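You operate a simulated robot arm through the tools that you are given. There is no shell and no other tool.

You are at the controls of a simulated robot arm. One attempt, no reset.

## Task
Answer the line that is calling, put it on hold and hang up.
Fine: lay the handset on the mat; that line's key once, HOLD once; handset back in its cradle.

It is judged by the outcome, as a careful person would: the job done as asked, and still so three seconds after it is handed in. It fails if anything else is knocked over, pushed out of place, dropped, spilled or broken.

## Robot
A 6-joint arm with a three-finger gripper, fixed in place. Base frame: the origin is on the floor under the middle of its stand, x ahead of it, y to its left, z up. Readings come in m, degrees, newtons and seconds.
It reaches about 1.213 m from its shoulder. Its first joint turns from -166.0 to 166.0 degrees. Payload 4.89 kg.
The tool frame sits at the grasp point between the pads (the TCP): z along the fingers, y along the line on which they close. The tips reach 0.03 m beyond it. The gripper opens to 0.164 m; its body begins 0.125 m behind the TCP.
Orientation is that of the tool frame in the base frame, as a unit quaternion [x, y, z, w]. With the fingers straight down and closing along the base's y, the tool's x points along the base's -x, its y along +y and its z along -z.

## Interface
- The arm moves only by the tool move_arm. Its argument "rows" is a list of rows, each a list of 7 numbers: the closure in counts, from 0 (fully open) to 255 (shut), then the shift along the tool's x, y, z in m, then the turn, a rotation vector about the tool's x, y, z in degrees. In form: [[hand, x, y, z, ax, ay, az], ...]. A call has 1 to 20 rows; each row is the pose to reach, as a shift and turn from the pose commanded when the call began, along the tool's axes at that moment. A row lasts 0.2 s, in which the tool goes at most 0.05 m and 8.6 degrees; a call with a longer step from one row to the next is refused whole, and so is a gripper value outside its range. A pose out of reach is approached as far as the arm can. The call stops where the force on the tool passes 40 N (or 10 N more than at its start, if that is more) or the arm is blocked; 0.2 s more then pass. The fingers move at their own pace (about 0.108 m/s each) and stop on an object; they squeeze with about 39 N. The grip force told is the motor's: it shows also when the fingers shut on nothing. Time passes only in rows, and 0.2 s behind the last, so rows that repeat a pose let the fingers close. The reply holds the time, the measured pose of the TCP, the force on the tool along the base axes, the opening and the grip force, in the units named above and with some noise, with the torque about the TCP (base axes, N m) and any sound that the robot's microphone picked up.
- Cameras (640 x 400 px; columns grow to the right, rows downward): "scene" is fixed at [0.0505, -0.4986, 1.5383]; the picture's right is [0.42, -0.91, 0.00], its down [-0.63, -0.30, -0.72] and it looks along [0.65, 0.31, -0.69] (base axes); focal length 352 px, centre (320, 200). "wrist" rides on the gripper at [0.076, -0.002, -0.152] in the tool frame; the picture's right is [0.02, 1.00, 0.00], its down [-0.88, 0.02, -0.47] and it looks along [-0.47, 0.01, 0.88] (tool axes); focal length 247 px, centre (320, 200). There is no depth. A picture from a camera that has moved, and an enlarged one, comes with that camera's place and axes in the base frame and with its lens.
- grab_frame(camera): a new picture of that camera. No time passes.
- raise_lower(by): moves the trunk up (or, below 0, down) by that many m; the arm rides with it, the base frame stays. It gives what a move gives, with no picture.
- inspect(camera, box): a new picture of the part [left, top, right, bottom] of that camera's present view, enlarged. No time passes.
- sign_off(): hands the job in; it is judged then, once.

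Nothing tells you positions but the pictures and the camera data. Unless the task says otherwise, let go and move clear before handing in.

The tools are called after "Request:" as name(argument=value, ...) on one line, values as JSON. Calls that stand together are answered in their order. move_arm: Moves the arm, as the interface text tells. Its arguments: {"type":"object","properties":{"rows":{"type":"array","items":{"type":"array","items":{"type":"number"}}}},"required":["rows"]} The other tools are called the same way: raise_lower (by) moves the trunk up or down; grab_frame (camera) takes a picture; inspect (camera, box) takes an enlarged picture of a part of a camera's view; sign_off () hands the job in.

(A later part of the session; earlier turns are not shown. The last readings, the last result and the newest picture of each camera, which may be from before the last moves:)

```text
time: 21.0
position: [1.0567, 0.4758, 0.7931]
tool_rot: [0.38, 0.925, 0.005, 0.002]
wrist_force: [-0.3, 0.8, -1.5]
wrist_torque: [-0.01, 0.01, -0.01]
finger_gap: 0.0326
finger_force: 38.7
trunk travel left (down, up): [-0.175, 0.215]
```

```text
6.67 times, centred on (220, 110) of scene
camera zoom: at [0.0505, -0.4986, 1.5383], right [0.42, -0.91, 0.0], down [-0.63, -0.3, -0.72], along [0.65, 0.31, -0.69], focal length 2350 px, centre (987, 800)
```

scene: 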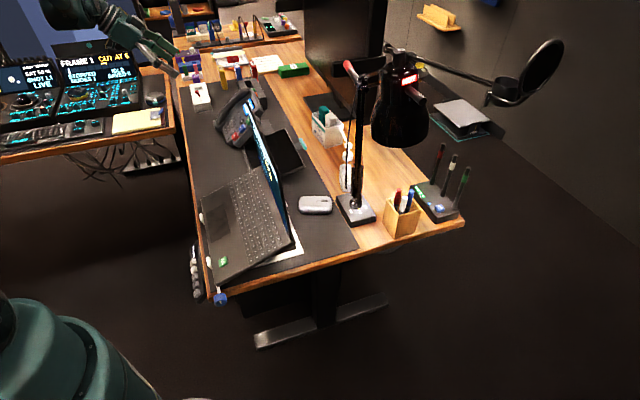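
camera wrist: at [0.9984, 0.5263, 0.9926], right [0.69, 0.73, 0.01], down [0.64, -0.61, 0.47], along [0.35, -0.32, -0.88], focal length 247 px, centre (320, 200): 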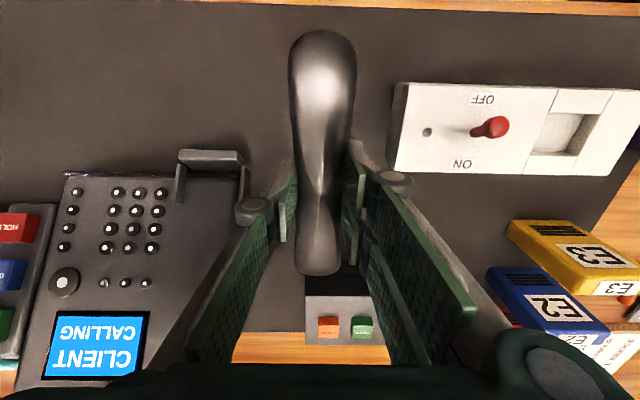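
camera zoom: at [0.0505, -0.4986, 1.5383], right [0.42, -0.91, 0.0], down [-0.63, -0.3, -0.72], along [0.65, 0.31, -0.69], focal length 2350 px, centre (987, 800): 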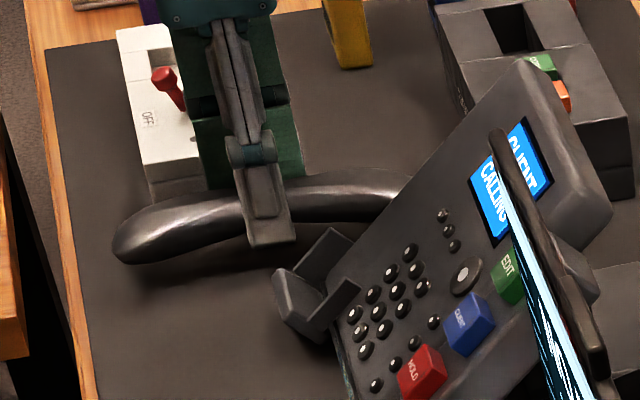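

Request:
move_arm(rows=[[255, 0, 0, 0.002, 0, 0, 0], [255, 0, 0, 0.004, 0, 0, 0], [255, 0, 0, 0.004, 0, 0, 0]])

Request:
grab_frame(camera="wrist")

```text
time: 21.8
position: [1.0553, 0.4764, 0.7889]
tool_rot: [0.38, 0.925, 0.005, 0.003]
wrist_force: [-0.5, 0.6, -1.6]
wrist_torque: [0.01, 0.02, 0.02]
finger_gap: 0.0328
finger_force: 38.5
trunk travel left (down, up): [-0.175, 0.215]
```

```text
taken
camera wrist: at [0.9985, 0.5271, 0.9407], right [0.69, 0.73, 0.01], down [0.64, -0.61, 0.47], along [0.35, -0.32, -0.88], focal length 247 px, centre (320, 200)
```

wrist: 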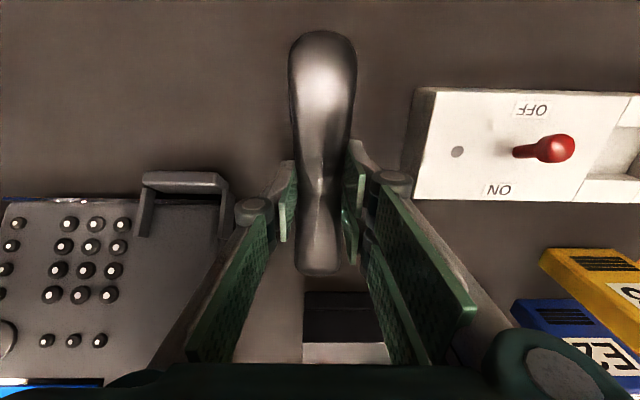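

Request:
move_arm(rows=[[255, 0, 0, 0.002, 0, 0, 0], [255, 0, 0, 0.004, 0, 0, 0], [255, 0, 0, 0.004, 0, 0, 0]])

Request:
inspect(camera="scene", box=[190, 80, 250, 140])

```text
time: 22.6
position: [1.0553, 0.4761, 0.7856]
tool_rot: [0.38, 0.925, 0.006, 0.003]
wrist_force: [-0.1, -0.4, -0.9]
wrist_torque: [-0.01, 0.02, -0.05]
finger_gap: 0.0329
finger_force: 38.9
trunk travel left (down, up): [-0.175, 0.215]
```

```text
6.67 times, centred on (220, 110) of scene
camera zoom: at [0.0505, -0.4986, 1.5383], right [0.42, -0.91, 0.0], down [-0.63, -0.3, -0.72], along [0.65, 0.31, -0.69], focal length 2350 px, centre (987, 800)
```

zoom: 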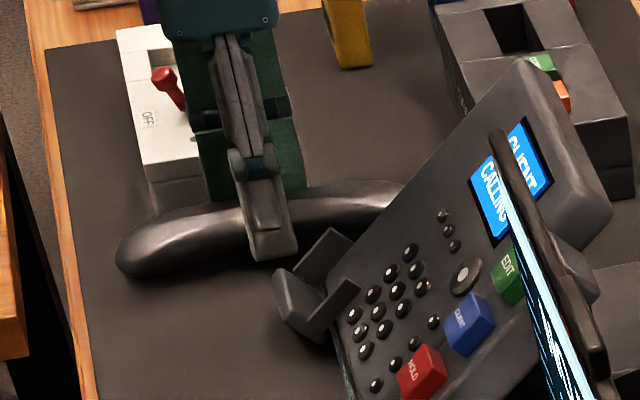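

Request:
move_arm(rows=[[255, 0, 0, 0.0015, 0, 0, 0], [255, 0, 0, 0.003, 0, 0, 0], [255, 0, 0, 0.003, 0, 0, 0]])

Request:
inspect(camera="scene", box=[195, 90, 235, 130])

```text
time: 23.4
position: [1.056, 0.475, 0.7808]
tool_rot: [0.38, 0.925, 0.006, 0.002]
wrist_force: [1.1, 3.3, 11.5]
wrist_torque: [-0.99, -0.77, 0.24]
finger_gap: 0.0328
finger_force: 39.2
trunk travel left (down, up): [-0.175, 0.215]
```

```text
10.00 times, centred on (215, 110) of scene
camera zoom: at [0.0505, -0.4986, 1.5383], right [0.42, -0.91, 0.0], down [-0.63, -0.3, -0.72], along [0.65, 0.31, -0.69], focal length 3525 px, centre (1370, 1100)
```

zoom: 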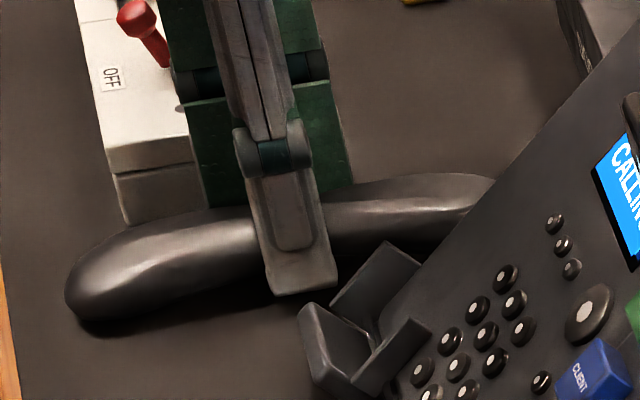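

Contact: the torque says the far end of the handset touches first, so it's pitched about a degree. I'll raise a millimetre and level it before letting go.

Request:
move_arm(rows=[[255, 0, 0, -0.002, 0, 0, 0], [255, 0, 0, -0.002, 0, -0.7, 0], [255, 0, 0, -0.002, 0, -1.3, 0], [255, 0, 0, -0.002, 0, -1.3, 0]])

```text
time: 24.4
position: [1.0564, 0.4756, 0.7832]
tool_rot: [0.381, 0.924, 0.002, 0.013]
wrist_force: [-2.6, 1.7, 5.9]
wrist_torque: [0.5, 0.71, 0.02]
finger_gap: 0.0332
finger_force: 39.1
trunk travel left (down, up): [-0.175, 0.215]
```

Now the near end touches first, so the level lies in between. I'll take back about half of that.

Request:
move_arm(rows=[[255, 0, 0, 0.0, 0, 0.6, 0], [255, 0, 0, 0.0, 0, 0.6, 0], [255, 0, 0, 0.0, 0, 0.6, 0]])

```text
time: 25.2
position: [1.0559, 0.4757, 0.7832]
tool_rot: [0.381, 0.925, 0.003, 0.008]
wrist_force: [0.1, 0.6, -2.0]
wrist_torque: [-0.01, -0.02, 0.0]
finger_gap: 0.033
finger_force: 39.0
trunk travel left (down, up): [-0.175, 0.215]
```

Request:
move_arm(rows=[[255, 0, 0, 0.001, 0, 0, 0], [255, 0, 0, 0.002, 0, 0, 0], [255, 0, 0, 0.002, 0, 0, 0]])

```text
time: 26.0
position: [1.0555, 0.4744, 0.7822]
tool_rot: [0.382, 0.924, 0.004, 0.008]
wrist_force: [3.5, -0.8, 11.9]
wrist_torque: [0.8, 0.91, -0.16]
finger_gap: 0.033
finger_force: 39.2
trunk travel left (down, up): [-0.175, 0.215]
```

It's level to within a fraction of a degree. I'll ease off 1 mm and release with a small opening so the fingers don't touch the neighbours.

Request:
move_arm(rows=[[255, 0, 0, -0.001, 0, 0.3, 0], [255, 0, 0, -0.001, 0, 0.3, 0], [205, 0, 0, -0.001, 0, 0.3, 0], [195, 0, 0, -0.001, 0, 0.3, 0], [182, 0, 0, -0.001, 0, 0.3, 0], [182, 0, 0, -0.001, 0, 0.3, 0]])

Request:
grab_frame(camera="wrist")

Request:
inspect(camera="scene", box=[190, 80, 250, 140])

```text
time: 27.4
position: [1.0557, 0.4759, 0.783]
tool_rot: [0.38, 0.925, 0.004, 0.006]
wrist_force: [0.4, 0.7, -0.1]
wrist_torque: [0.02, 0.02, 0.02]
finger_gap: 0.0469
finger_force: 0.1
trunk travel left (down, up): [-0.175, 0.215]
```

```text
taken
camera wrist: at [0.9981, 0.5277, 0.9343], right [0.69, 0.73, 0.01], down [0.63, -0.61, 0.48], along [0.35, -0.32, -0.88], focal length 247 px, centre (320, 200)
```

wrist: 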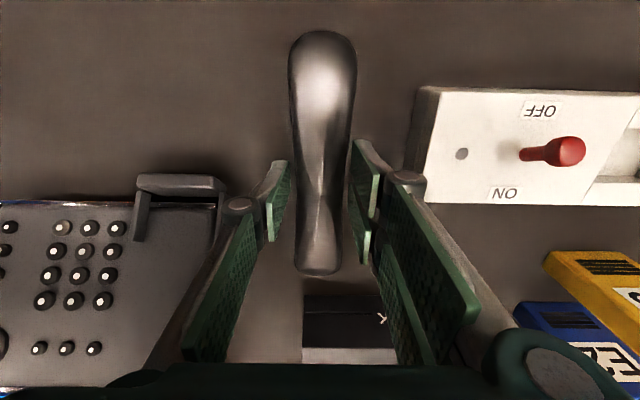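

```text
6.67 times, centred on (220, 110) of scene
camera zoom: at [0.0505, -0.4986, 1.5383], right [0.42, -0.91, 0.0], down [-0.63, -0.3, -0.72], along [0.65, 0.31, -0.69], focal length 2350 px, centre (987, 800)
```

zoom: 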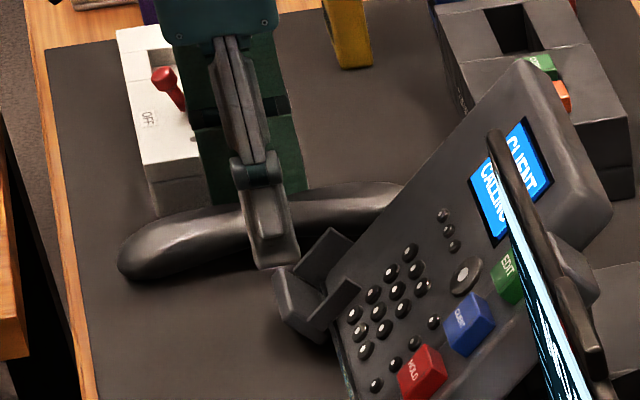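

The handset is lying at rest on the mat, released. I'll lift straight up, clear of it.

Request:
move_arm(rows=[[182, 0, 0, -0.01, 0, 0, 0], [182, 0, 0, -0.03, 0, 0, 0], [182, 0, 0, -0.06, 0, 0, 0], [182, 0, 0, -0.1, 0, 0, 0], [182, 0, 0, -0.14, 0, 0, 0], [182, 0, 0, -0.18, 0, 0, 0], [182, 0, 0, -0.18, 0, 0, 0]])

Request:
grab_frame(camera="wrist")

Request:
inspect(camera="scene", box=[180, 60, 280, 160])

```text
time: 29.0
position: [1.0526, 0.4754, 0.9633]
tool_rot: [0.38, 0.925, 0.004, 0.006]
wrist_force: [-1.0, -0.3, 1.0]
wrist_torque: [0.05, -0.08, -0.01]
finger_gap: 0.0468
finger_force: 0.1
trunk travel left (down, up): [-0.175, 0.215]
```

```text
taken
camera wrist: at [0.9947, 0.5271, 1.1156], right [0.69, 0.73, 0.01], down [0.63, -0.61, 0.48], along [0.35, -0.32, -0.88], focal length 247 px, centre (320, 200)
```

wrist: 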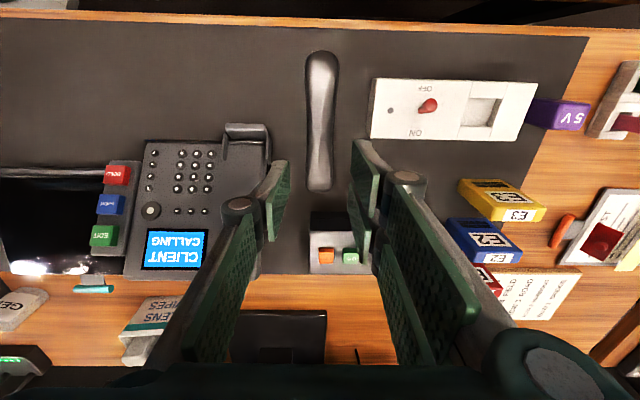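

```text
4.00 times, centred on (230, 110) of scene
camera zoom: at [0.0505, -0.4986, 1.5383], right [0.42, -0.91, 0.0], down [-0.63, -0.3, -0.72], along [0.65, 0.31, -0.69], focal length 1410 px, centre (680, 560)
```

zoom: 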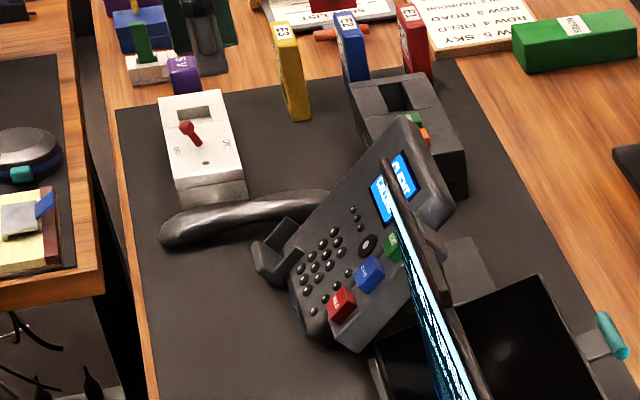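

The handset rests neatly on the mat and nothing else has moved. Now I'll close the hand, swing it a quarter turn so its thin side lies along the key column, and move over the keys at a safe height.

Request:
move_arm(rows=[[182, 0.002, -0.02, -0.01, 0, 0, -8], [220, 0.004, -0.045, -0.02, 0, 0, -16], [255, 0.006, -0.07, -0.03, 0, 0, -24], [255, 0.009, -0.095, -0.04, 0, 0, -32], [255, 0.012, -0.12, -0.05, 0, 0, -40], [255, 0.015, -0.145, -0.057, 0, 0, -48], [255, 0.018, -0.17, -0.057, 0, 0, -56], [255, 0.021, -0.195, -0.057, 0, 0, -64], [255, 0.024, -0.22, -0.057, 0, 0, -72], [255, 0.026, -0.24, -0.057, 0, 0, -80], [255, 0.028, -0.26, -0.057, 0, 0, -88], [255, 0.028, -0.26, -0.057, 0, 0, -90], [255, 0.028, -0.26, -0.057, 0, 0, -90]])

Request:
grab_frame(camera="wrist")

Request:
grab_frame(camera="scene")

```text
time: 31.8
position: [0.8496, 0.3083, 1.0165]
tool_rot: [-0.384, 0.923, 0.0, 0.008]
wrist_force: [-0.3, -0.4, 0.4]
wrist_torque: [0.02, -0.06, 0.0]
finger_gap: 0.0
finger_force: 39.7
trunk travel left (down, up): [-0.175, 0.215]
```

```text
taken
camera wrist: at [0.7942, 0.2535, 1.1676], right [-0.73, 0.69, -0.01], down [0.6, 0.64, 0.48], along [0.34, 0.35, -0.88], focal length 247 px, centre (320, 200)
```

wrist: 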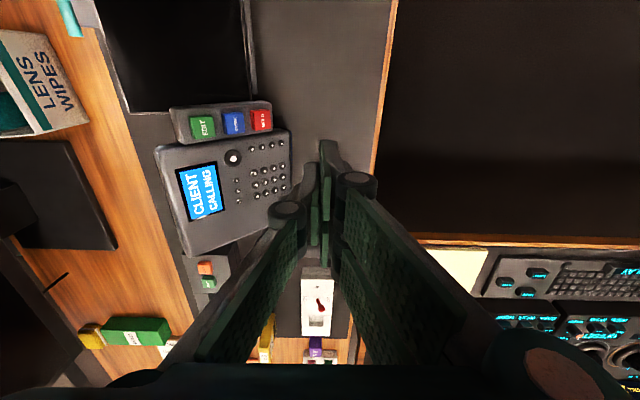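

```text
taken
```

scene: 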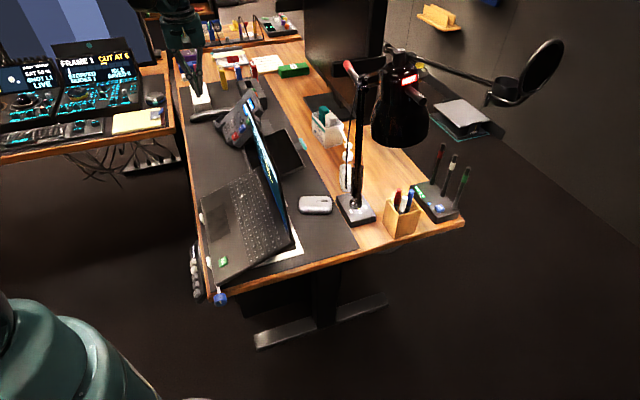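

The hand is turned with the phone in view. I'll zoom in on the keys to refine their positions.

Request:
inspect(camera="wrist", box=[160, 80, 300, 220])

Request:
inspect(camera="wrist", box=[180, 90, 290, 160])

Request:
inspect(camera="scene", box=[210, 90, 270, 150])

```text
2.86 times, centred on (230, 150) of wrist
camera zoom: at [0.7942, 0.2535, 1.1676], right [-0.73, 0.69, -0.01], down [0.6, 0.64, 0.48], along [0.34, 0.35, -0.88], focal length 706 px, centre (577, 343)
```

zoom: 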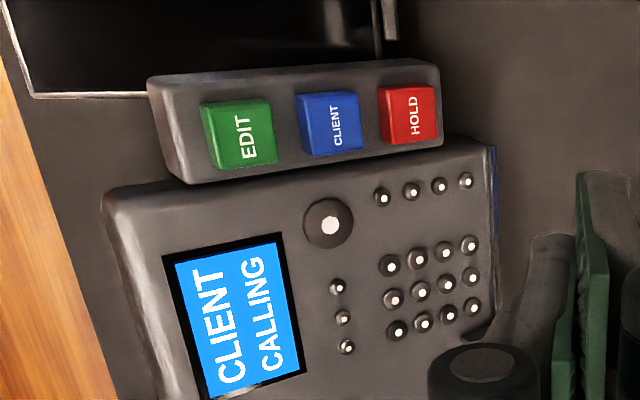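

```text
5.71 times, centred on (235, 125) of wrist
camera zoom: at [0.7942, 0.2535, 1.1676], right [-0.73, 0.69, -0.01], down [0.6, 0.64, 0.48], along [0.34, 0.35, -0.88], focal length 1411 px, centre (806, 629)
```

zoom: 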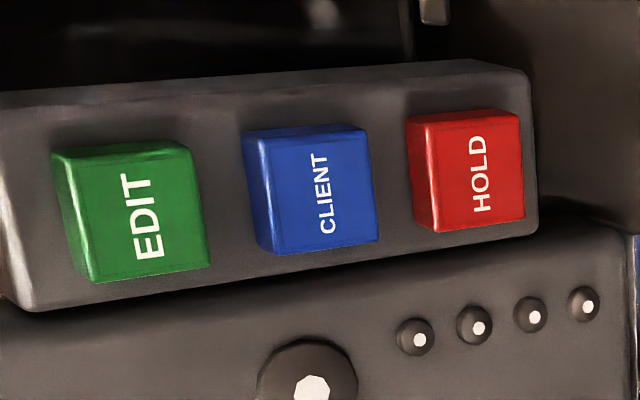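

```text
6.67 times, centred on (240, 120) of scene
camera zoom: at [0.0505, -0.4986, 1.5383], right [0.42, -0.91, 0.0], down [-0.63, -0.3, -0.72], along [0.65, 0.31, -0.69], focal length 2350 px, centre (853, 733)
```

zoom: 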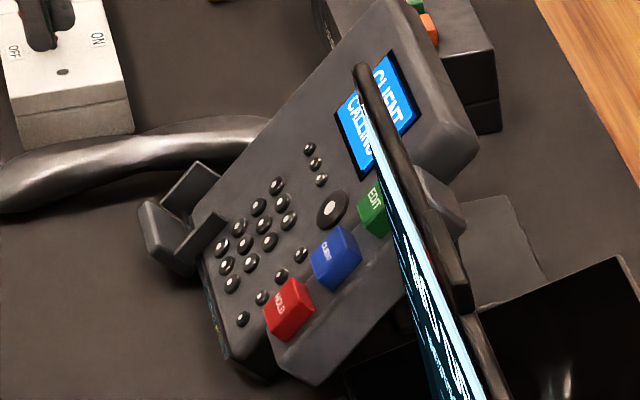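

The refined rays agree with my earlier values within about 1 mm: HOLD (0.903, 0.2455, 0.806), CLIENT (0.924, 0.224, 0.831). I'll tilt the hand square to the key face and stop about 7 cm above CLIENT.

Request:
move_arm(rows=[[255, 0.001, -0.006, 0.01, 7.0, 0.15, 0], [255, 0.003, -0.014, 0.03, 14.0, 0.3, 0], [255, 0.004, -0.022, 0.05, 21.0, 0.45, 0], [255, 0.006, -0.03, 0.07, 28.0, 0.6, 0], [255, 0.007, -0.037, 0.09, 35.0, 0.75, 0], [255, 0.0088, -0.0444, 0.1112, 41.8, 0.9, -0.1], [255, 0.0088, -0.0444, 0.1112, 41.8, 0.9, -0.1]])

Request:
grab_frame(camera="wrist")

Request:
inspect(camera="scene", box=[190, 60, 290, 160])

```text
time: 33.4
position: [0.8773, 0.2717, 0.9063]
tool_rot: [-0.357, 0.862, -0.334, 0.136]
wrist_force: [0.4, 0.0, 0.4]
wrist_torque: [-0.04, 0.0, -0.03]
finger_gap: 0.0002
finger_force: 39.4
trunk travel left (down, up): [-0.175, 0.215]
```

```text
taken
camera wrist: at [0.7513, 0.2903, 1.0195], right [-0.54, 0.51, -0.67], down [0.39, 0.86, 0.33], along [0.75, -0.08, -0.66], focal length 247 px, centre (320, 200)
```

wrist: 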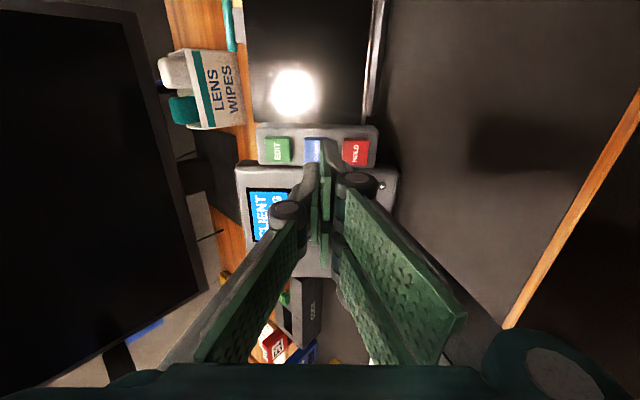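

```text
4.00 times, centred on (240, 110) of scene
camera zoom: at [0.0505, -0.4986, 1.5383], right [0.42, -0.91, 0.0], down [-0.63, -0.3, -0.72], along [0.65, 0.31, -0.69], focal length 1410 px, centre (640, 560)
```

zoom: 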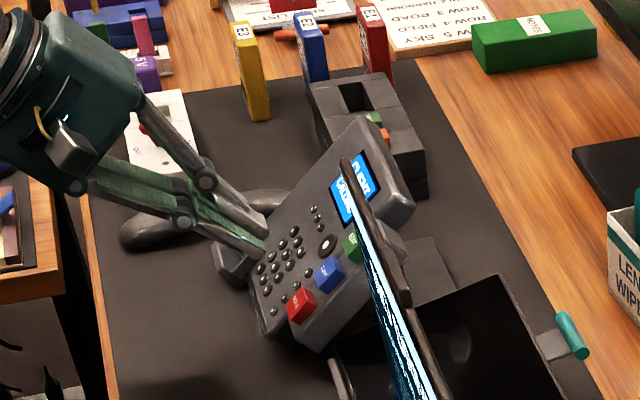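

The hand is square to the keys, with the tips hovering in front of CLIENT. A zoom will show whether the tips are centred.

Request:
inspect(camera="wrist", box=[250, 110, 390, 250])

Request:
inspect(camera="scene", box=[220, 100, 260, 140])

```text
2.86 times, centred on (320, 180) of wrist
camera zoom: at [0.7513, 0.2903, 1.0195], right [-0.54, 0.51, -0.67], down [0.39, 0.86, 0.33], along [0.75, -0.08, -0.66], focal length 706 px, centre (320, 257)
```

zoom: 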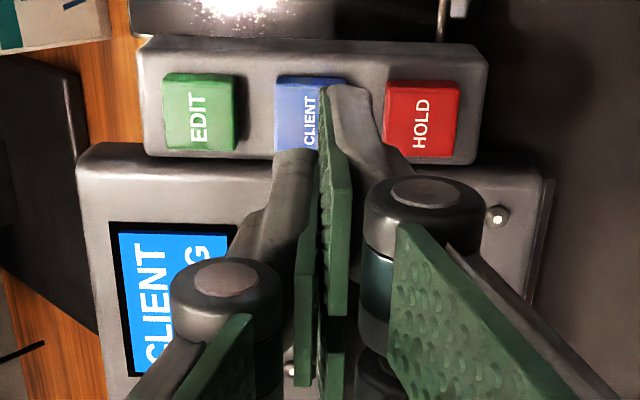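

```text
10.00 times, centred on (240, 120) of scene
camera zoom: at [0.0505, -0.4986, 1.5383], right [0.42, -0.91, 0.0], down [-0.63, -0.3, -0.72], along [0.65, 0.31, -0.69], focal length 3525 px, centre (1120, 1000)
```

zoom: 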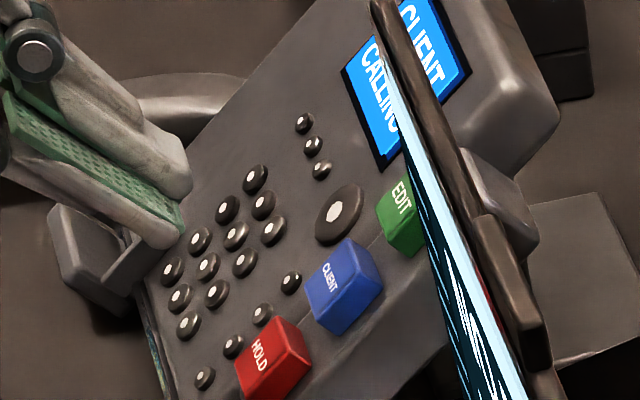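

The tool's axis lands about 3 mm toward HOLD from CLIENT's centre, so I'll shift 3 mm toward EDIT while approaching to about 1.5 cm from the key.

Request:
move_arm(rows=[[255, 0, -0.003, 0.015, 0, 0, 0], [255, 0, -0.003, 0.03, 0, 0, 0], [255, 0, -0.003, 0.045, 0, 0, 0], [255, 0, -0.003, 0.054, 0, 0, 0], [255, 0, -0.003, 0.054, 0, 0, 0]])

Request:
inspect(camera="wrist", box=[250, 90, 390, 230])

Request:
inspect(camera="scene", box=[220, 100, 260, 140])

```text
time: 34.6
position: [0.9047, 0.2459, 0.868]
tool_rot: [-0.357, 0.861, -0.334, 0.136]
wrist_force: [0.8, -0.4, -0.5]
wrist_torque: [-0.03, -0.03, 0.0]
finger_gap: 0.0001
finger_force: 39.1
trunk travel left (down, up): [-0.175, 0.215]
```

```text
2.86 times, centred on (320, 160) of wrist
camera zoom: at [0.7786, 0.2628, 0.9818], right [-0.54, 0.51, -0.67], down [0.39, 0.86, 0.33], along [0.75, -0.08, -0.66], focal length 706 px, centre (320, 314)
```

zoom: 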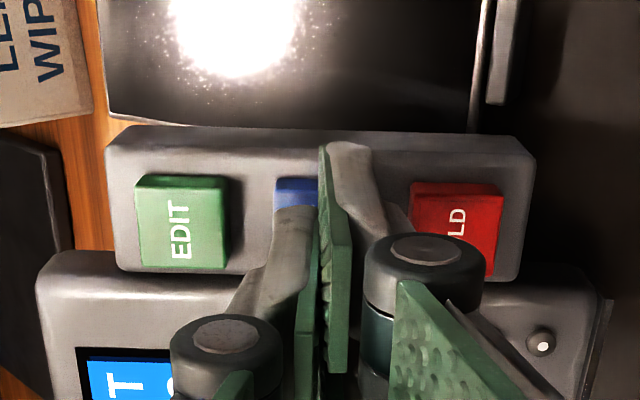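

```text
10.00 times, centred on (240, 120) of scene
camera zoom: at [0.0505, -0.4986, 1.5383], right [0.42, -0.91, 0.0], down [-0.63, -0.3, -0.72], along [0.65, 0.31, -0.69], focal length 3525 px, centre (1120, 1000)
```

zoom: 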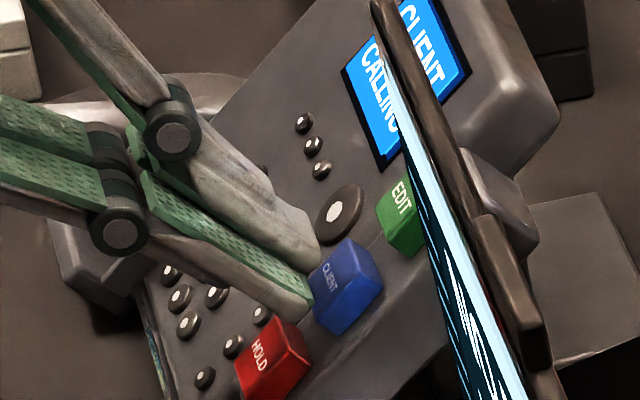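

Centred within 1–2 mm on CLIENT, midway between EDIT and HOLD. I'll approach to a few millimetres, then press in small steps while watching force and sound.

Request:
move_arm(rows=[[255, 0, 0, 0.006, 0, 0, 0], [255, 0, 0, 0.011, 0, 0, 0], [255, 0, 0, 0.011, 0, 0, 0]])

Request:
inspect(camera="scene", box=[220, 100, 260, 140])

```text
time: 35.4
position: [0.9098, 0.2404, 0.859]
tool_rot: [-0.358, 0.861, -0.333, 0.137]
wrist_force: [-0.5, -0.2, 0.1]
wrist_torque: [0.0, -0.03, -0.02]
finger_gap: 0.0
finger_force: 39.5
trunk travel left (down, up): [-0.175, 0.215]
```

```text
10.00 times, centred on (240, 120) of scene
camera zoom: at [0.0505, -0.4986, 1.5383], right [0.42, -0.91, 0.0], down [-0.63, -0.3, -0.72], along [0.65, 0.31, -0.69], focal length 3525 px, centre (1120, 1000)
```

zoom: 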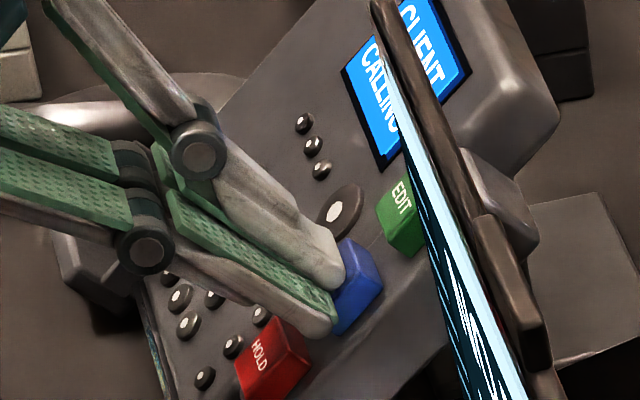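

Request:
move_arm(rows=[[255, 0, 0, 0.002, 0, 0, 0], [255, 0, 0, 0.004, 0, 0, 0]])

```text
time: 36.0
position: [0.9107, 0.2385, 0.8563]
tool_rot: [-0.358, 0.861, -0.333, 0.137]
wrist_force: [-0.8, 0.8, 0.6]
wrist_torque: [0.01, 0.05, 0.0]
finger_gap: 0.0062
finger_force: 39.2
trunk travel left (down, up): [-0.175, 0.215]
```

The reported opening changed slightly to 6 mm; I'll look before pressing further.

Request:
inspect(camera="wrist", box=[250, 110, 390, 250])

Request:
inspect(camera="scene", box=[220, 100, 260, 140])

```text
2.86 times, centred on (320, 180) of wrist
camera zoom: at [0.7852, 0.256, 0.9704], right [-0.54, 0.51, -0.67], down [0.39, 0.86, 0.33], along [0.75, -0.08, -0.66], focal length 706 px, centre (320, 257)
```

zoom: 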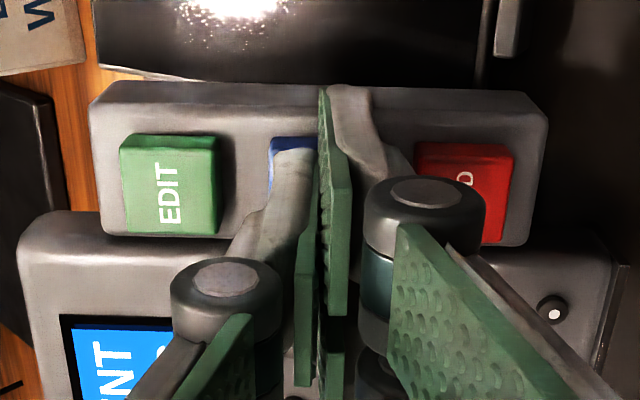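

```text
10.00 times, centred on (240, 120) of scene
camera zoom: at [0.0505, -0.4986, 1.5383], right [0.42, -0.91, 0.0], down [-0.63, -0.3, -0.72], along [0.65, 0.31, -0.69], focal length 3525 px, centre (1120, 1000)
```

zoom: 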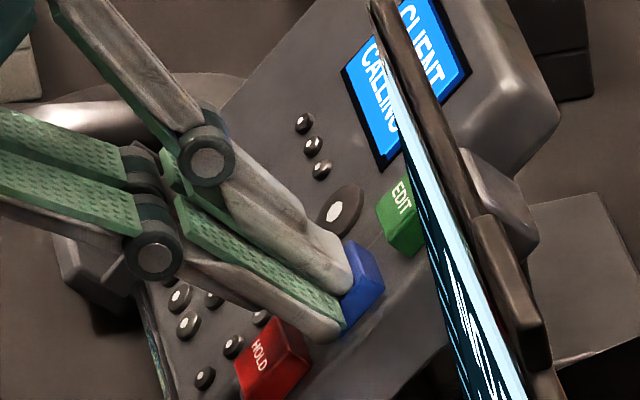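

The fingers are together and centred on the key, just about touching it. I'll press on in 1.5 mm steps.

Request:
move_arm(rows=[[255, 0, 0, 0.0015, 0, 0, 0], [255, 0, 0, 0.003, 0, 0, 0]])

Request:
inspect(camera="scene", box=[220, 90, 260, 130])

```text
time: 36.6
position: [0.9115, 0.236, 0.8528]
tool_rot: [-0.358, 0.861, -0.333, 0.136]
wrist_force: [-0.4, 2.7, 2.0]
wrist_torque: [0.0, -0.01, 0.02]
finger_gap: 0.0057
finger_force: 38.7
trunk travel left (down, up): [-0.175, 0.215]
heard: click
```

```text
10.00 times, centred on (240, 110) of scene
camera zoom: at [0.0505, -0.4986, 1.5383], right [0.42, -0.91, 0.0], down [-0.63, -0.3, -0.72], along [0.65, 0.31, -0.69], focal length 3525 px, centre (1120, 1100)
```

zoom: 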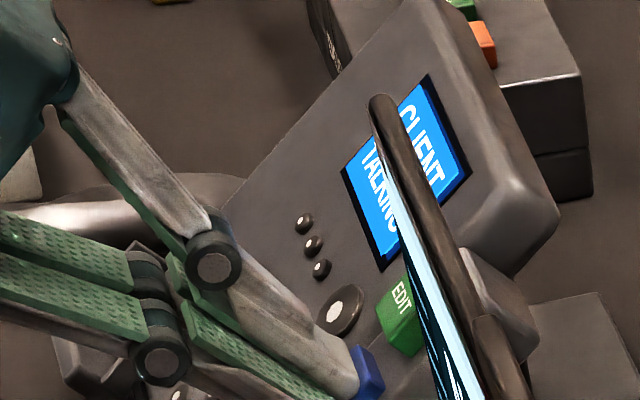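

A click was heard and the screen now says "CLIENT TALKING". I'll back straight off the key.

Request:
move_arm(rows=[[255, 0, 0, -0.015, 0, 0, 0], [255, 0, 0, -0.035, 0, 0, 0], [255, 0, 0, -0.05, 0, 0, 0], [255, 0, 0, -0.05, 0, 0, 0]])

Request:
inspect(camera="scene", box=[190, 70, 270, 150])

Request:
inspect(camera="wrist", box=[250, 90, 390, 230])

```text
time: 37.6
position: [0.8902, 0.2615, 0.8911]
tool_rot: [-0.357, 0.862, -0.334, 0.136]
wrist_force: [0.1, -0.4, 0.1]
wrist_torque: [0.03, -0.03, -0.04]
finger_gap: 0.0
finger_force: 39.6
trunk travel left (down, up): [-0.175, 0.215]
```

```text
5.00 times, centred on (230, 110) of scene
camera zoom: at [0.0505, -0.4986, 1.5383], right [0.42, -0.91, 0.0], down [-0.63, -0.3, -0.72], along [0.65, 0.31, -0.69], focal length 1762 px, centre (770, 650)
```

zoom: 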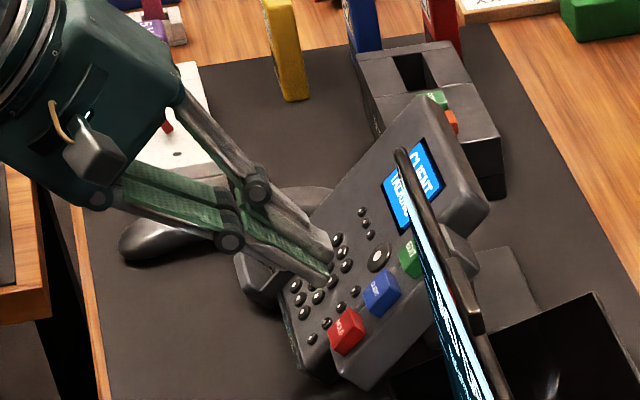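

```text
2.86 times, centred on (320, 160) of wrist
camera zoom: at [0.7634, 0.2786, 1.0051], right [-0.54, 0.51, -0.67], down [0.39, 0.86, 0.33], along [0.75, -0.08, -0.66], focal length 706 px, centre (320, 314)
```

zoom: 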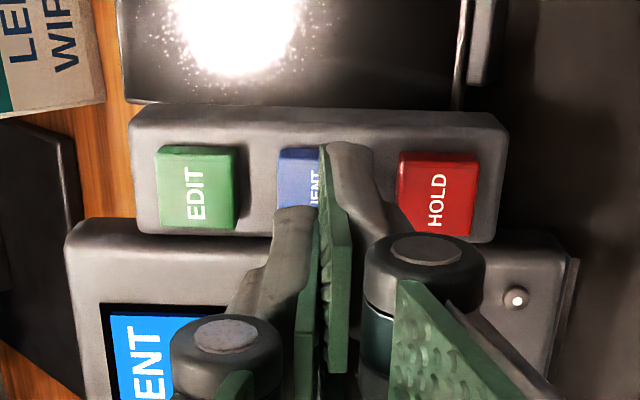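

CLIENT is released and the line reads "TALKING". Next is HOLD: about 39.6 mm along the tool's +y. I'll shift at this height and then approach.

Request:
move_arm(rows=[[255, 0, 0.02, 0, 0, 0, 0], [255, -0.001, 0.0396, 0, 0, 0, 0], [255, -0.001, 0.0396, 0.02, 0, 0, 0], [255, -0.001, 0.0396, 0.034, 0, 0, 0], [255, -0.001, 0.0396, 0.034, 0, 0, 0]])

Request:
inspect(camera="wrist", box=[230, 90, 370, 230])

Request:
inspect(camera="scene", box=[215, 95, 265, 145])

```text
time: 38.8
position: [0.885, 0.2647, 0.839]
tool_rot: [-0.358, 0.861, -0.333, 0.136]
wrist_force: [0.1, 1.6, -0.9]
wrist_torque: [-0.02, -0.03, -0.01]
finger_gap: 0.0
finger_force: 39.1
trunk travel left (down, up): [-0.175, 0.215]
```

```text
2.86 times, centred on (300, 160) of wrist
camera zoom: at [0.7591, 0.2835, 0.953], right [-0.54, 0.51, -0.67], down [0.39, 0.86, 0.33], along [0.75, -0.08, -0.66], focal length 706 px, centre (377, 314)
```

zoom: 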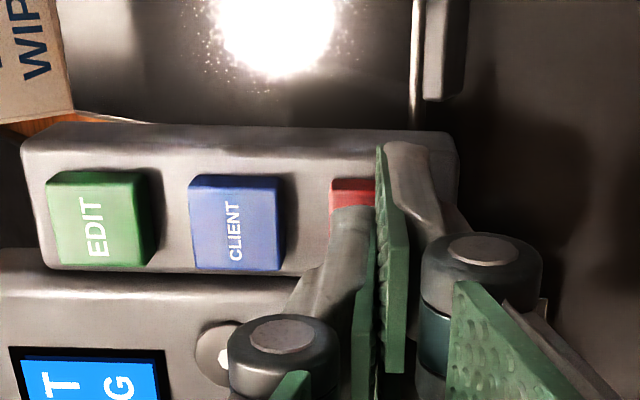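

```text
8.00 times, centred on (240, 120) of scene
camera zoom: at [0.0505, -0.4986, 1.5383], right [0.42, -0.91, 0.0], down [-0.63, -0.3, -0.72], along [0.65, 0.31, -0.69], focal length 2820 px, centre (960, 840)
```

zoom: 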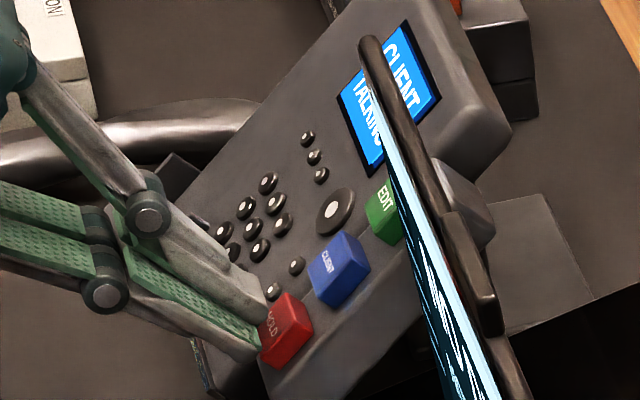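

Centred on HOLD, clear of CLIENT. I'll go in with the same small steps.

Request:
move_arm(rows=[[255, 0, 0, 0.005, 0, 0, 0], [255, 0, 0, 0.01, 0, 0, 0]])

```text
time: 39.4
position: [0.8891, 0.2604, 0.8326]
tool_rot: [-0.358, 0.861, -0.334, 0.137]
wrist_force: [0.0, 0.3, 0.3]
wrist_torque: [0.01, -0.01, 0.02]
finger_gap: 0.0
finger_force: 38.9
trunk travel left (down, up): [-0.175, 0.215]
```

Request:
move_arm(rows=[[255, 0, 0, 0.0015, 0, 0, 0], [255, 0, 0, 0.003, 0, 0, 0]])

```text
time: 40.0
position: [0.8906, 0.2589, 0.8304]
tool_rot: [-0.358, 0.862, -0.333, 0.137]
wrist_force: [-0.4, 0.3, 1.4]
wrist_torque: [0.02, -0.01, 0.04]
finger_gap: 0.0062
finger_force: 39.1
trunk travel left (down, up): [-0.175, 0.215]
```

The same light touch signature as before the first click, so the tips are on HOLD. One more small step to press.

Request:
move_arm(rows=[[255, 0, 0, 0.0015, 0, 0, 0], [255, 0, 0, 0.003, 0, 0, 0]])

Request:
inspect(camera="scene", box=[215, 85, 265, 135])

```text
time: 40.6
position: [0.8909, 0.2595, 0.8275]
tool_rot: [-0.357, 0.862, -0.332, 0.136]
wrist_force: [-0.7, 2.2, 4.1]
wrist_torque: [0.01, -0.02, 0.02]
finger_gap: 0.006
finger_force: 39.5
trunk travel left (down, up): [-0.175, 0.215]
heard: click
```

```text
8.00 times, centred on (240, 110) of scene
camera zoom: at [0.0505, -0.4986, 1.5383], right [0.42, -0.91, 0.0], down [-0.63, -0.3, -0.72], along [0.65, 0.31, -0.69], focal length 2820 px, centre (960, 920)
```

zoom: 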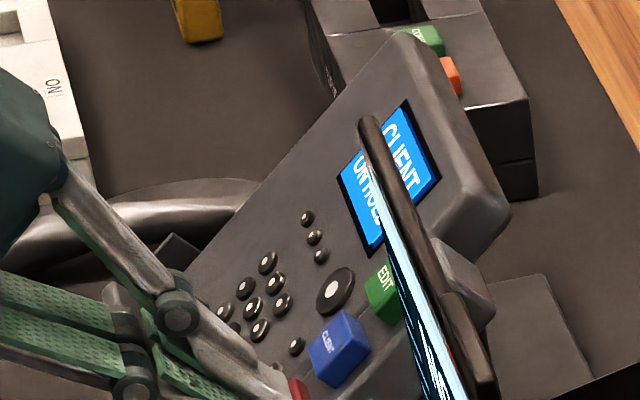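

Click heard and the screen shows "CLIENT ON HOLD". I'll back straight off and check the display from the wrist.

Request:
move_arm(rows=[[255, 0, 0, -0.015, 0, 0, 0], [255, 0, 0, -0.04, 0, 0, 0], [255, 0, 0, -0.08, 0, 0, 0], [255, 0, 0, -0.12, 0, 0, 0], [255, 0, 0, -0.15, 0, 0, 0], [255, 0, 0, -0.15, 0, 0, 0]])

Request:
grab_frame(camera="wrist")

Request:
inspect(camera="scene", box=[180, 60, 280, 160])

```text
time: 42.0
position: [0.821, 0.3287, 0.9395]
tool_rot: [-0.358, 0.862, -0.333, 0.136]
wrist_force: [-0.2, -0.6, 0.6]
wrist_torque: [0.05, 0.02, 0.01]
finger_gap: 0.0004
finger_force: 39.3
trunk travel left (down, up): [-0.175, 0.215]
```

```text
taken
camera wrist: at [0.6946, 0.347, 1.0532], right [-0.54, 0.51, -0.67], down [0.39, 0.86, 0.34], along [0.75, -0.08, -0.66], focal length 247 px, centre (320, 200)
```

wrist: 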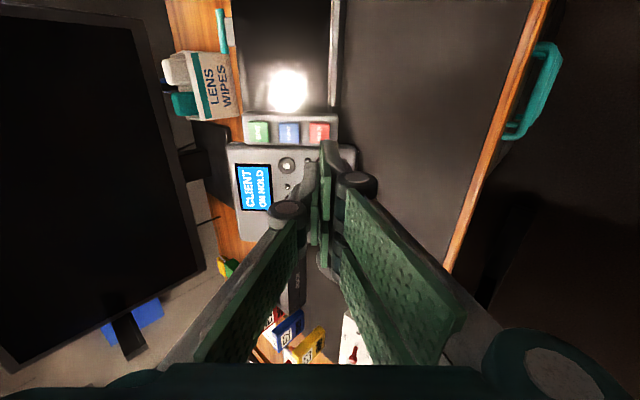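

```text
4.00 times, centred on (230, 110) of scene
camera zoom: at [0.0505, -0.4986, 1.5383], right [0.42, -0.91, 0.0], down [-0.63, -0.3, -0.72], along [0.65, 0.31, -0.69], focal length 1410 px, centre (680, 560)
```

zoom: 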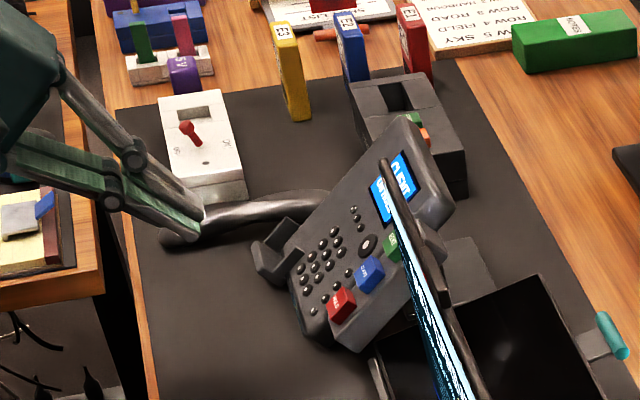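

The screen reads "CLIENT ON HOLD" and nothing else has moved. Next I'll level the hand and return above the handset.

Request:
move_arm(rows=[[255, -0.001, -0.01, -0.01, -7.0, -0.15, 0], [255, -0.002, -0.02, -0.02, -14.0, -0.3, 0], [255, -0.003, -0.03, -0.03, -21.0, -0.45, 0], [255, -0.004, -0.04, -0.04, -28.0, -0.6, 0], [255, -0.005, -0.05, -0.05, -35.0, -0.75, 0], [255, -0.006, -0.0585, -0.055, -41.8, -0.9, 0.1], [255, -0.006, -0.0585, -0.055, -41.8, -0.9, 0.1]])

```text
time: 43.6
position: [0.8316, 0.3312, 1.0178]
tool_rot: [-0.384, 0.923, 0.0, 0.007]
wrist_force: [-0.3, -1.7, -0.9]
wrist_torque: [0.01, 0.03, -0.03]
finger_gap: 0.0001
finger_force: 39.2
trunk travel left (down, up): [-0.175, 0.215]
```

Request:
move_arm(rows=[[255, -0.02, -0.004, 0.0, 0, 0, 8], [220, -0.044, -0.009, 0.0, 0, 0, 16], [182, -0.068, -0.014, 0.0, 0, 0, 24], [182, -0.092, -0.019, 0.0, 0, 0, 32], [182, -0.116, -0.024, 0.0, 0, 0, 40], [182, -0.14, -0.03, 0.01, 0, 0, 48], [182, -0.164, -0.035, 0.02, 0, 0, 56], [182, -0.188, -0.04, 0.03, 0, 0, 64], [182, -0.212, -0.045, 0.04, 0, 0, 72], [182, -0.235, -0.05, 0.05, 0, 0, 80], [182, -0.257, -0.0547, 0.052, 0, 0, 88], [182, -0.2571, -0.0547, 0.0521, 0, 0, 90], [182, -0.2571, -0.0547, 0.0521, 0, 0, 90]])

Request:
grab_frame(camera="wrist")

Request:
inspect(camera="wrist", box=[240, 40, 400, 200])

```text
time: 46.4
position: [1.0521, 0.4731, 0.9693]
tool_rot: [0.381, 0.925, 0.004, 0.006]
wrist_force: [0.3, 0.7, -0.2]
wrist_torque: [-0.02, 0.03, -0.02]
finger_gap: 0.0469
finger_force: 0.0
trunk travel left (down, up): [-0.175, 0.215]
```

```text
taken
camera wrist: at [0.9936, 0.5259, 1.1209], right [0.69, 0.72, 0.01], down [0.63, -0.61, 0.48], along [0.35, -0.32, -0.88], focal length 247 px, centre (320, 200)
```

wrist: 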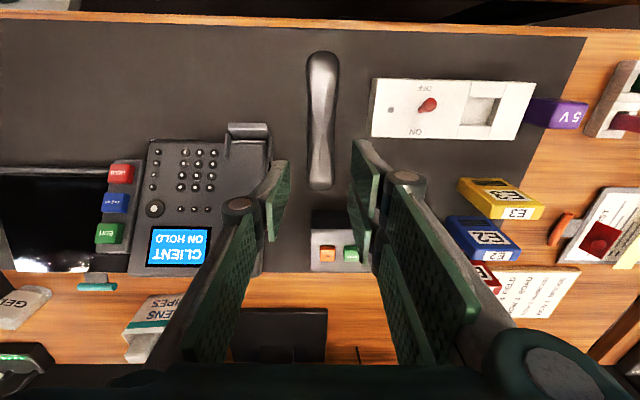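

```text
2.50 times, centred on (320, 120) of wrist
camera zoom: at [0.9936, 0.5259, 1.1209], right [0.69, 0.72, 0.01], down [0.63, -0.61, 0.48], along [0.35, -0.32, -0.88], focal length 617 px, centre (320, 400)
```

zoom: 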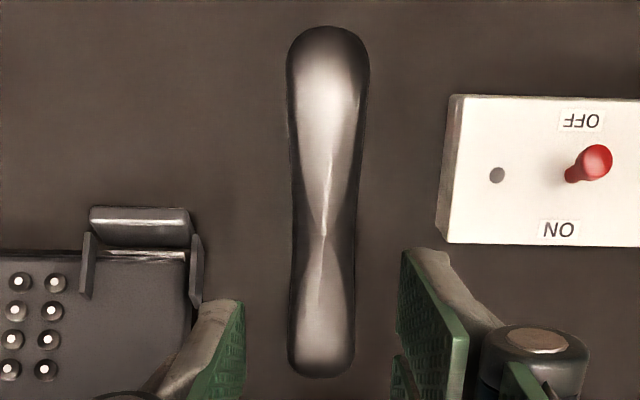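

The handset is where I left it, the screen shows "CLIENT ON HOLD", and the hand lines up with it within a millimetre. I'll descend over it to the same height as at release.

Request:
move_arm(rows=[[182, 0.0006, 0.001, 0.035, 0, 0, 0], [182, 0.0006, 0.001, 0.07, 0, 0, 0], [182, 0.0006, 0.001, 0.1, 0, 0, 0], [182, 0.0006, 0.001, 0.125, 0, 0, 0], [182, 0.0006, 0.001, 0.145, 0, 0, 0], [182, 0.0006, 0.001, 0.145, 0, 0, 0]])

Request:
grab_frame(camera="wrist")

Request:
inspect(camera="wrist", box=[240, 80, 400, 240])

```text
time: 47.8
position: [1.0532, 0.4749, 0.825]
tool_rot: [0.38, 0.925, 0.004, 0.006]
wrist_force: [-0.2, -0.4, 0.1]
wrist_torque: [0.02, 0.02, 0.02]
finger_gap: 0.0468
finger_force: 0.2
trunk travel left (down, up): [-0.175, 0.215]
```

```text
taken
camera wrist: at [0.9949, 0.5274, 0.9758], right [0.69, 0.73, 0.01], down [0.63, -0.61, 0.48], along [0.35, -0.32, -0.88], focal length 247 px, centre (320, 200)
```

wrist: 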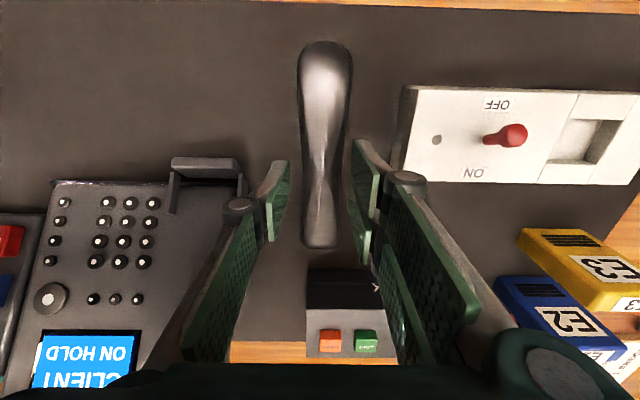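

```text
2.50 times, centred on (320, 160) of wrist
camera zoom: at [0.9949, 0.5274, 0.9758], right [0.69, 0.73, 0.01], down [0.63, -0.61, 0.48], along [0.35, -0.32, -0.88], focal length 617 px, centre (320, 300)
```

zoom: 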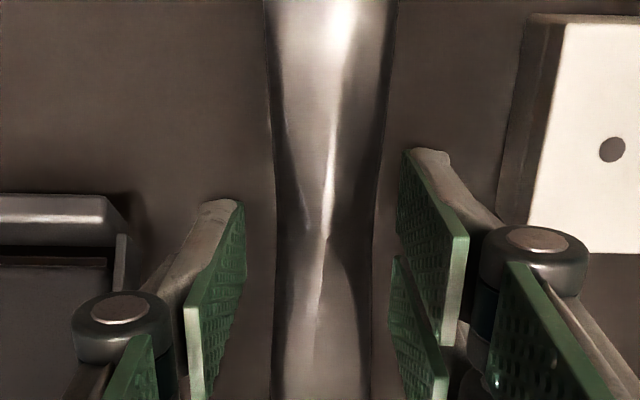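

Centred to about 1 mm. I'll make the last 4 cm with a small correction, then grip.

Request:
move_arm(rows=[[182, -0.0008, 0.0012, 0.015, 0, 0, 0], [182, -0.0008, 0.0012, 0.03, 0, 0, 0], [182, -0.0008, 0.0012, 0.038, 0, 0, 0], [182, -0.0008, 0.0012, 0.042, 0, 0, 0], [182, -0.0008, 0.0012, 0.042, 0, 0, 0]])

Request:
grab_frame(camera="wrist")

Request:
inspect(camera="scene", box=[190, 80, 250, 140])

```text
time: 49.0
position: [1.0558, 0.4742, 0.7821]
tool_rot: [0.381, 0.924, 0.004, 0.006]
wrist_force: [0.1, 0.7, 0.3]
wrist_torque: [0.02, 0.03, 0.01]
finger_gap: 0.047
finger_force: 0.1
trunk travel left (down, up): [-0.175, 0.215]
```

```text
taken
camera wrist: at [0.9969, 0.5277, 0.9339], right [0.69, 0.73, 0.01], down [0.63, -0.61, 0.48], along [0.35, -0.32, -0.88], focal length 247 px, centre (320, 200)
```

wrist: 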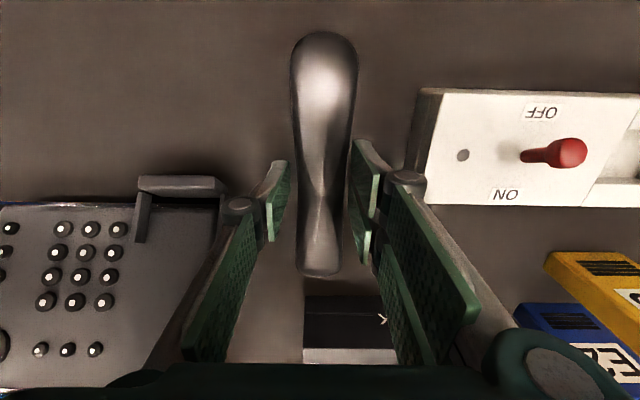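

```text
6.67 times, centred on (220, 110) of scene
camera zoom: at [0.0505, -0.4986, 1.5383], right [0.42, -0.91, 0.0], down [-0.63, -0.3, -0.72], along [0.65, 0.31, -0.69], focal length 2350 px, centre (987, 800)
```

zoom: 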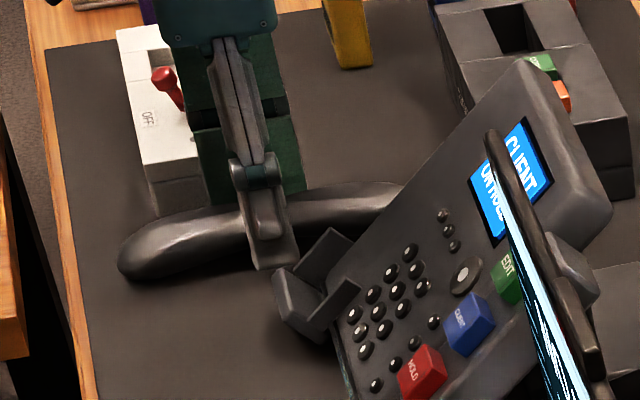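

The view matches the one just after release to within a pixel or two. I'll correct the last millimetre and close.

Request:
move_arm(rows=[[182, -0.001, 0.001, -0.0005, 0, 0, 0], [200, -0.001, 0.001, -0.0005, 0, 0, 0], [220, -0.001, 0.001, -0.0005, 0, 0, 0], [255, -0.001, 0.001, -0.0005, 0, 0, 0], [255, -0.001, 0.001, -0.0005, 0, 0, 0], [255, -0.001, 0.001, -0.0005, 0, 0, 0]])

Request:
grab_frame(camera="wrist")

```text
time: 50.4
position: [1.0574, 0.4755, 0.7843]
tool_rot: [0.381, 0.925, 0.004, 0.005]
wrist_force: [0.3, 1.0, 0.9]
wrist_torque: [-0.03, -0.01, -0.03]
finger_gap: 0.0331
finger_force: 39.2
trunk travel left (down, up): [-0.175, 0.215]
```

```text
taken
camera wrist: at [0.9984, 0.5278, 0.935], right [0.69, 0.73, 0.01], down [0.63, -0.61, 0.48], along [0.35, -0.32, -0.88], focal length 247 px, centre (320, 200)
```

wrist: 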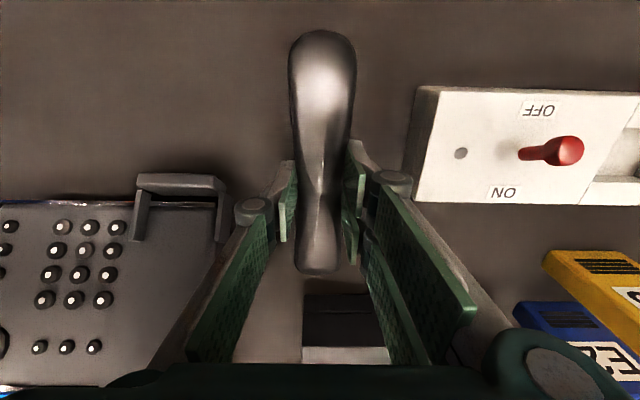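

The handset is gripped again in the same relative pose. I'll lift it straight up.

Request:
move_arm(rows=[[255, 0, 0, -0.01, 0, 0, 0], [255, 0, 0, -0.03, 0, 0, 0], [255, 0, 0, -0.065, 0, 0, 0], [255, 0.01, 0, -0.1, 0, 0, 0], [255, 0.02, 0, -0.135, 0, 0, 0], [255, 0.026, 0, -0.168, 0, 0, 0], [255, 0.026, 0, -0.168, 0, 0, 0]])

Request:
grab_frame(camera="wrist")

Request:
inspect(camera="scene", box=[170, 40, 290, 160])

```text
time: 52.0
position: [1.0354, 0.4936, 0.9529]
tool_rot: [0.38, 0.925, 0.004, 0.006]
wrist_force: [0.4, -0.9, -0.7]
wrist_torque: [0.05, -0.08, 0.0]
finger_gap: 0.0332
finger_force: 38.9
trunk travel left (down, up): [-0.175, 0.215]
```

```text
taken
camera wrist: at [0.9775, 0.5456, 1.1034], right [0.69, 0.73, 0.01], down [0.63, -0.61, 0.48], along [0.35, -0.32, -0.88], focal length 247 px, centre (320, 200)
```

wrist: 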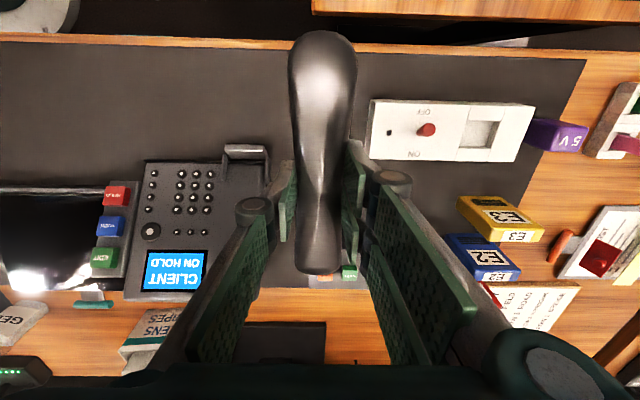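

```text
3.33 times, centred on (230, 100) of scene
camera zoom: at [0.0505, -0.4986, 1.5383], right [0.42, -0.91, 0.0], down [-0.63, -0.3, -0.72], along [0.65, 0.31, -0.69], focal length 1175 px, centre (620, 533)
```

zoom: 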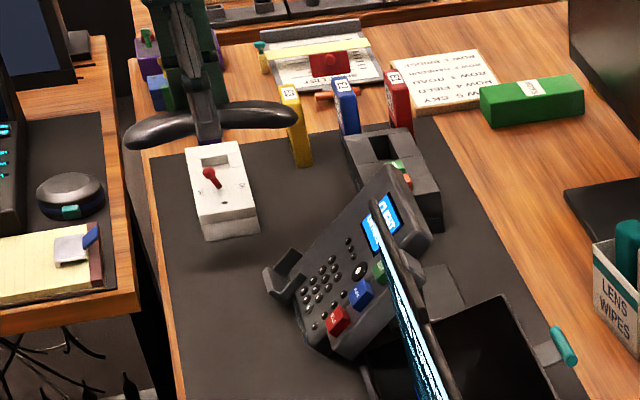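

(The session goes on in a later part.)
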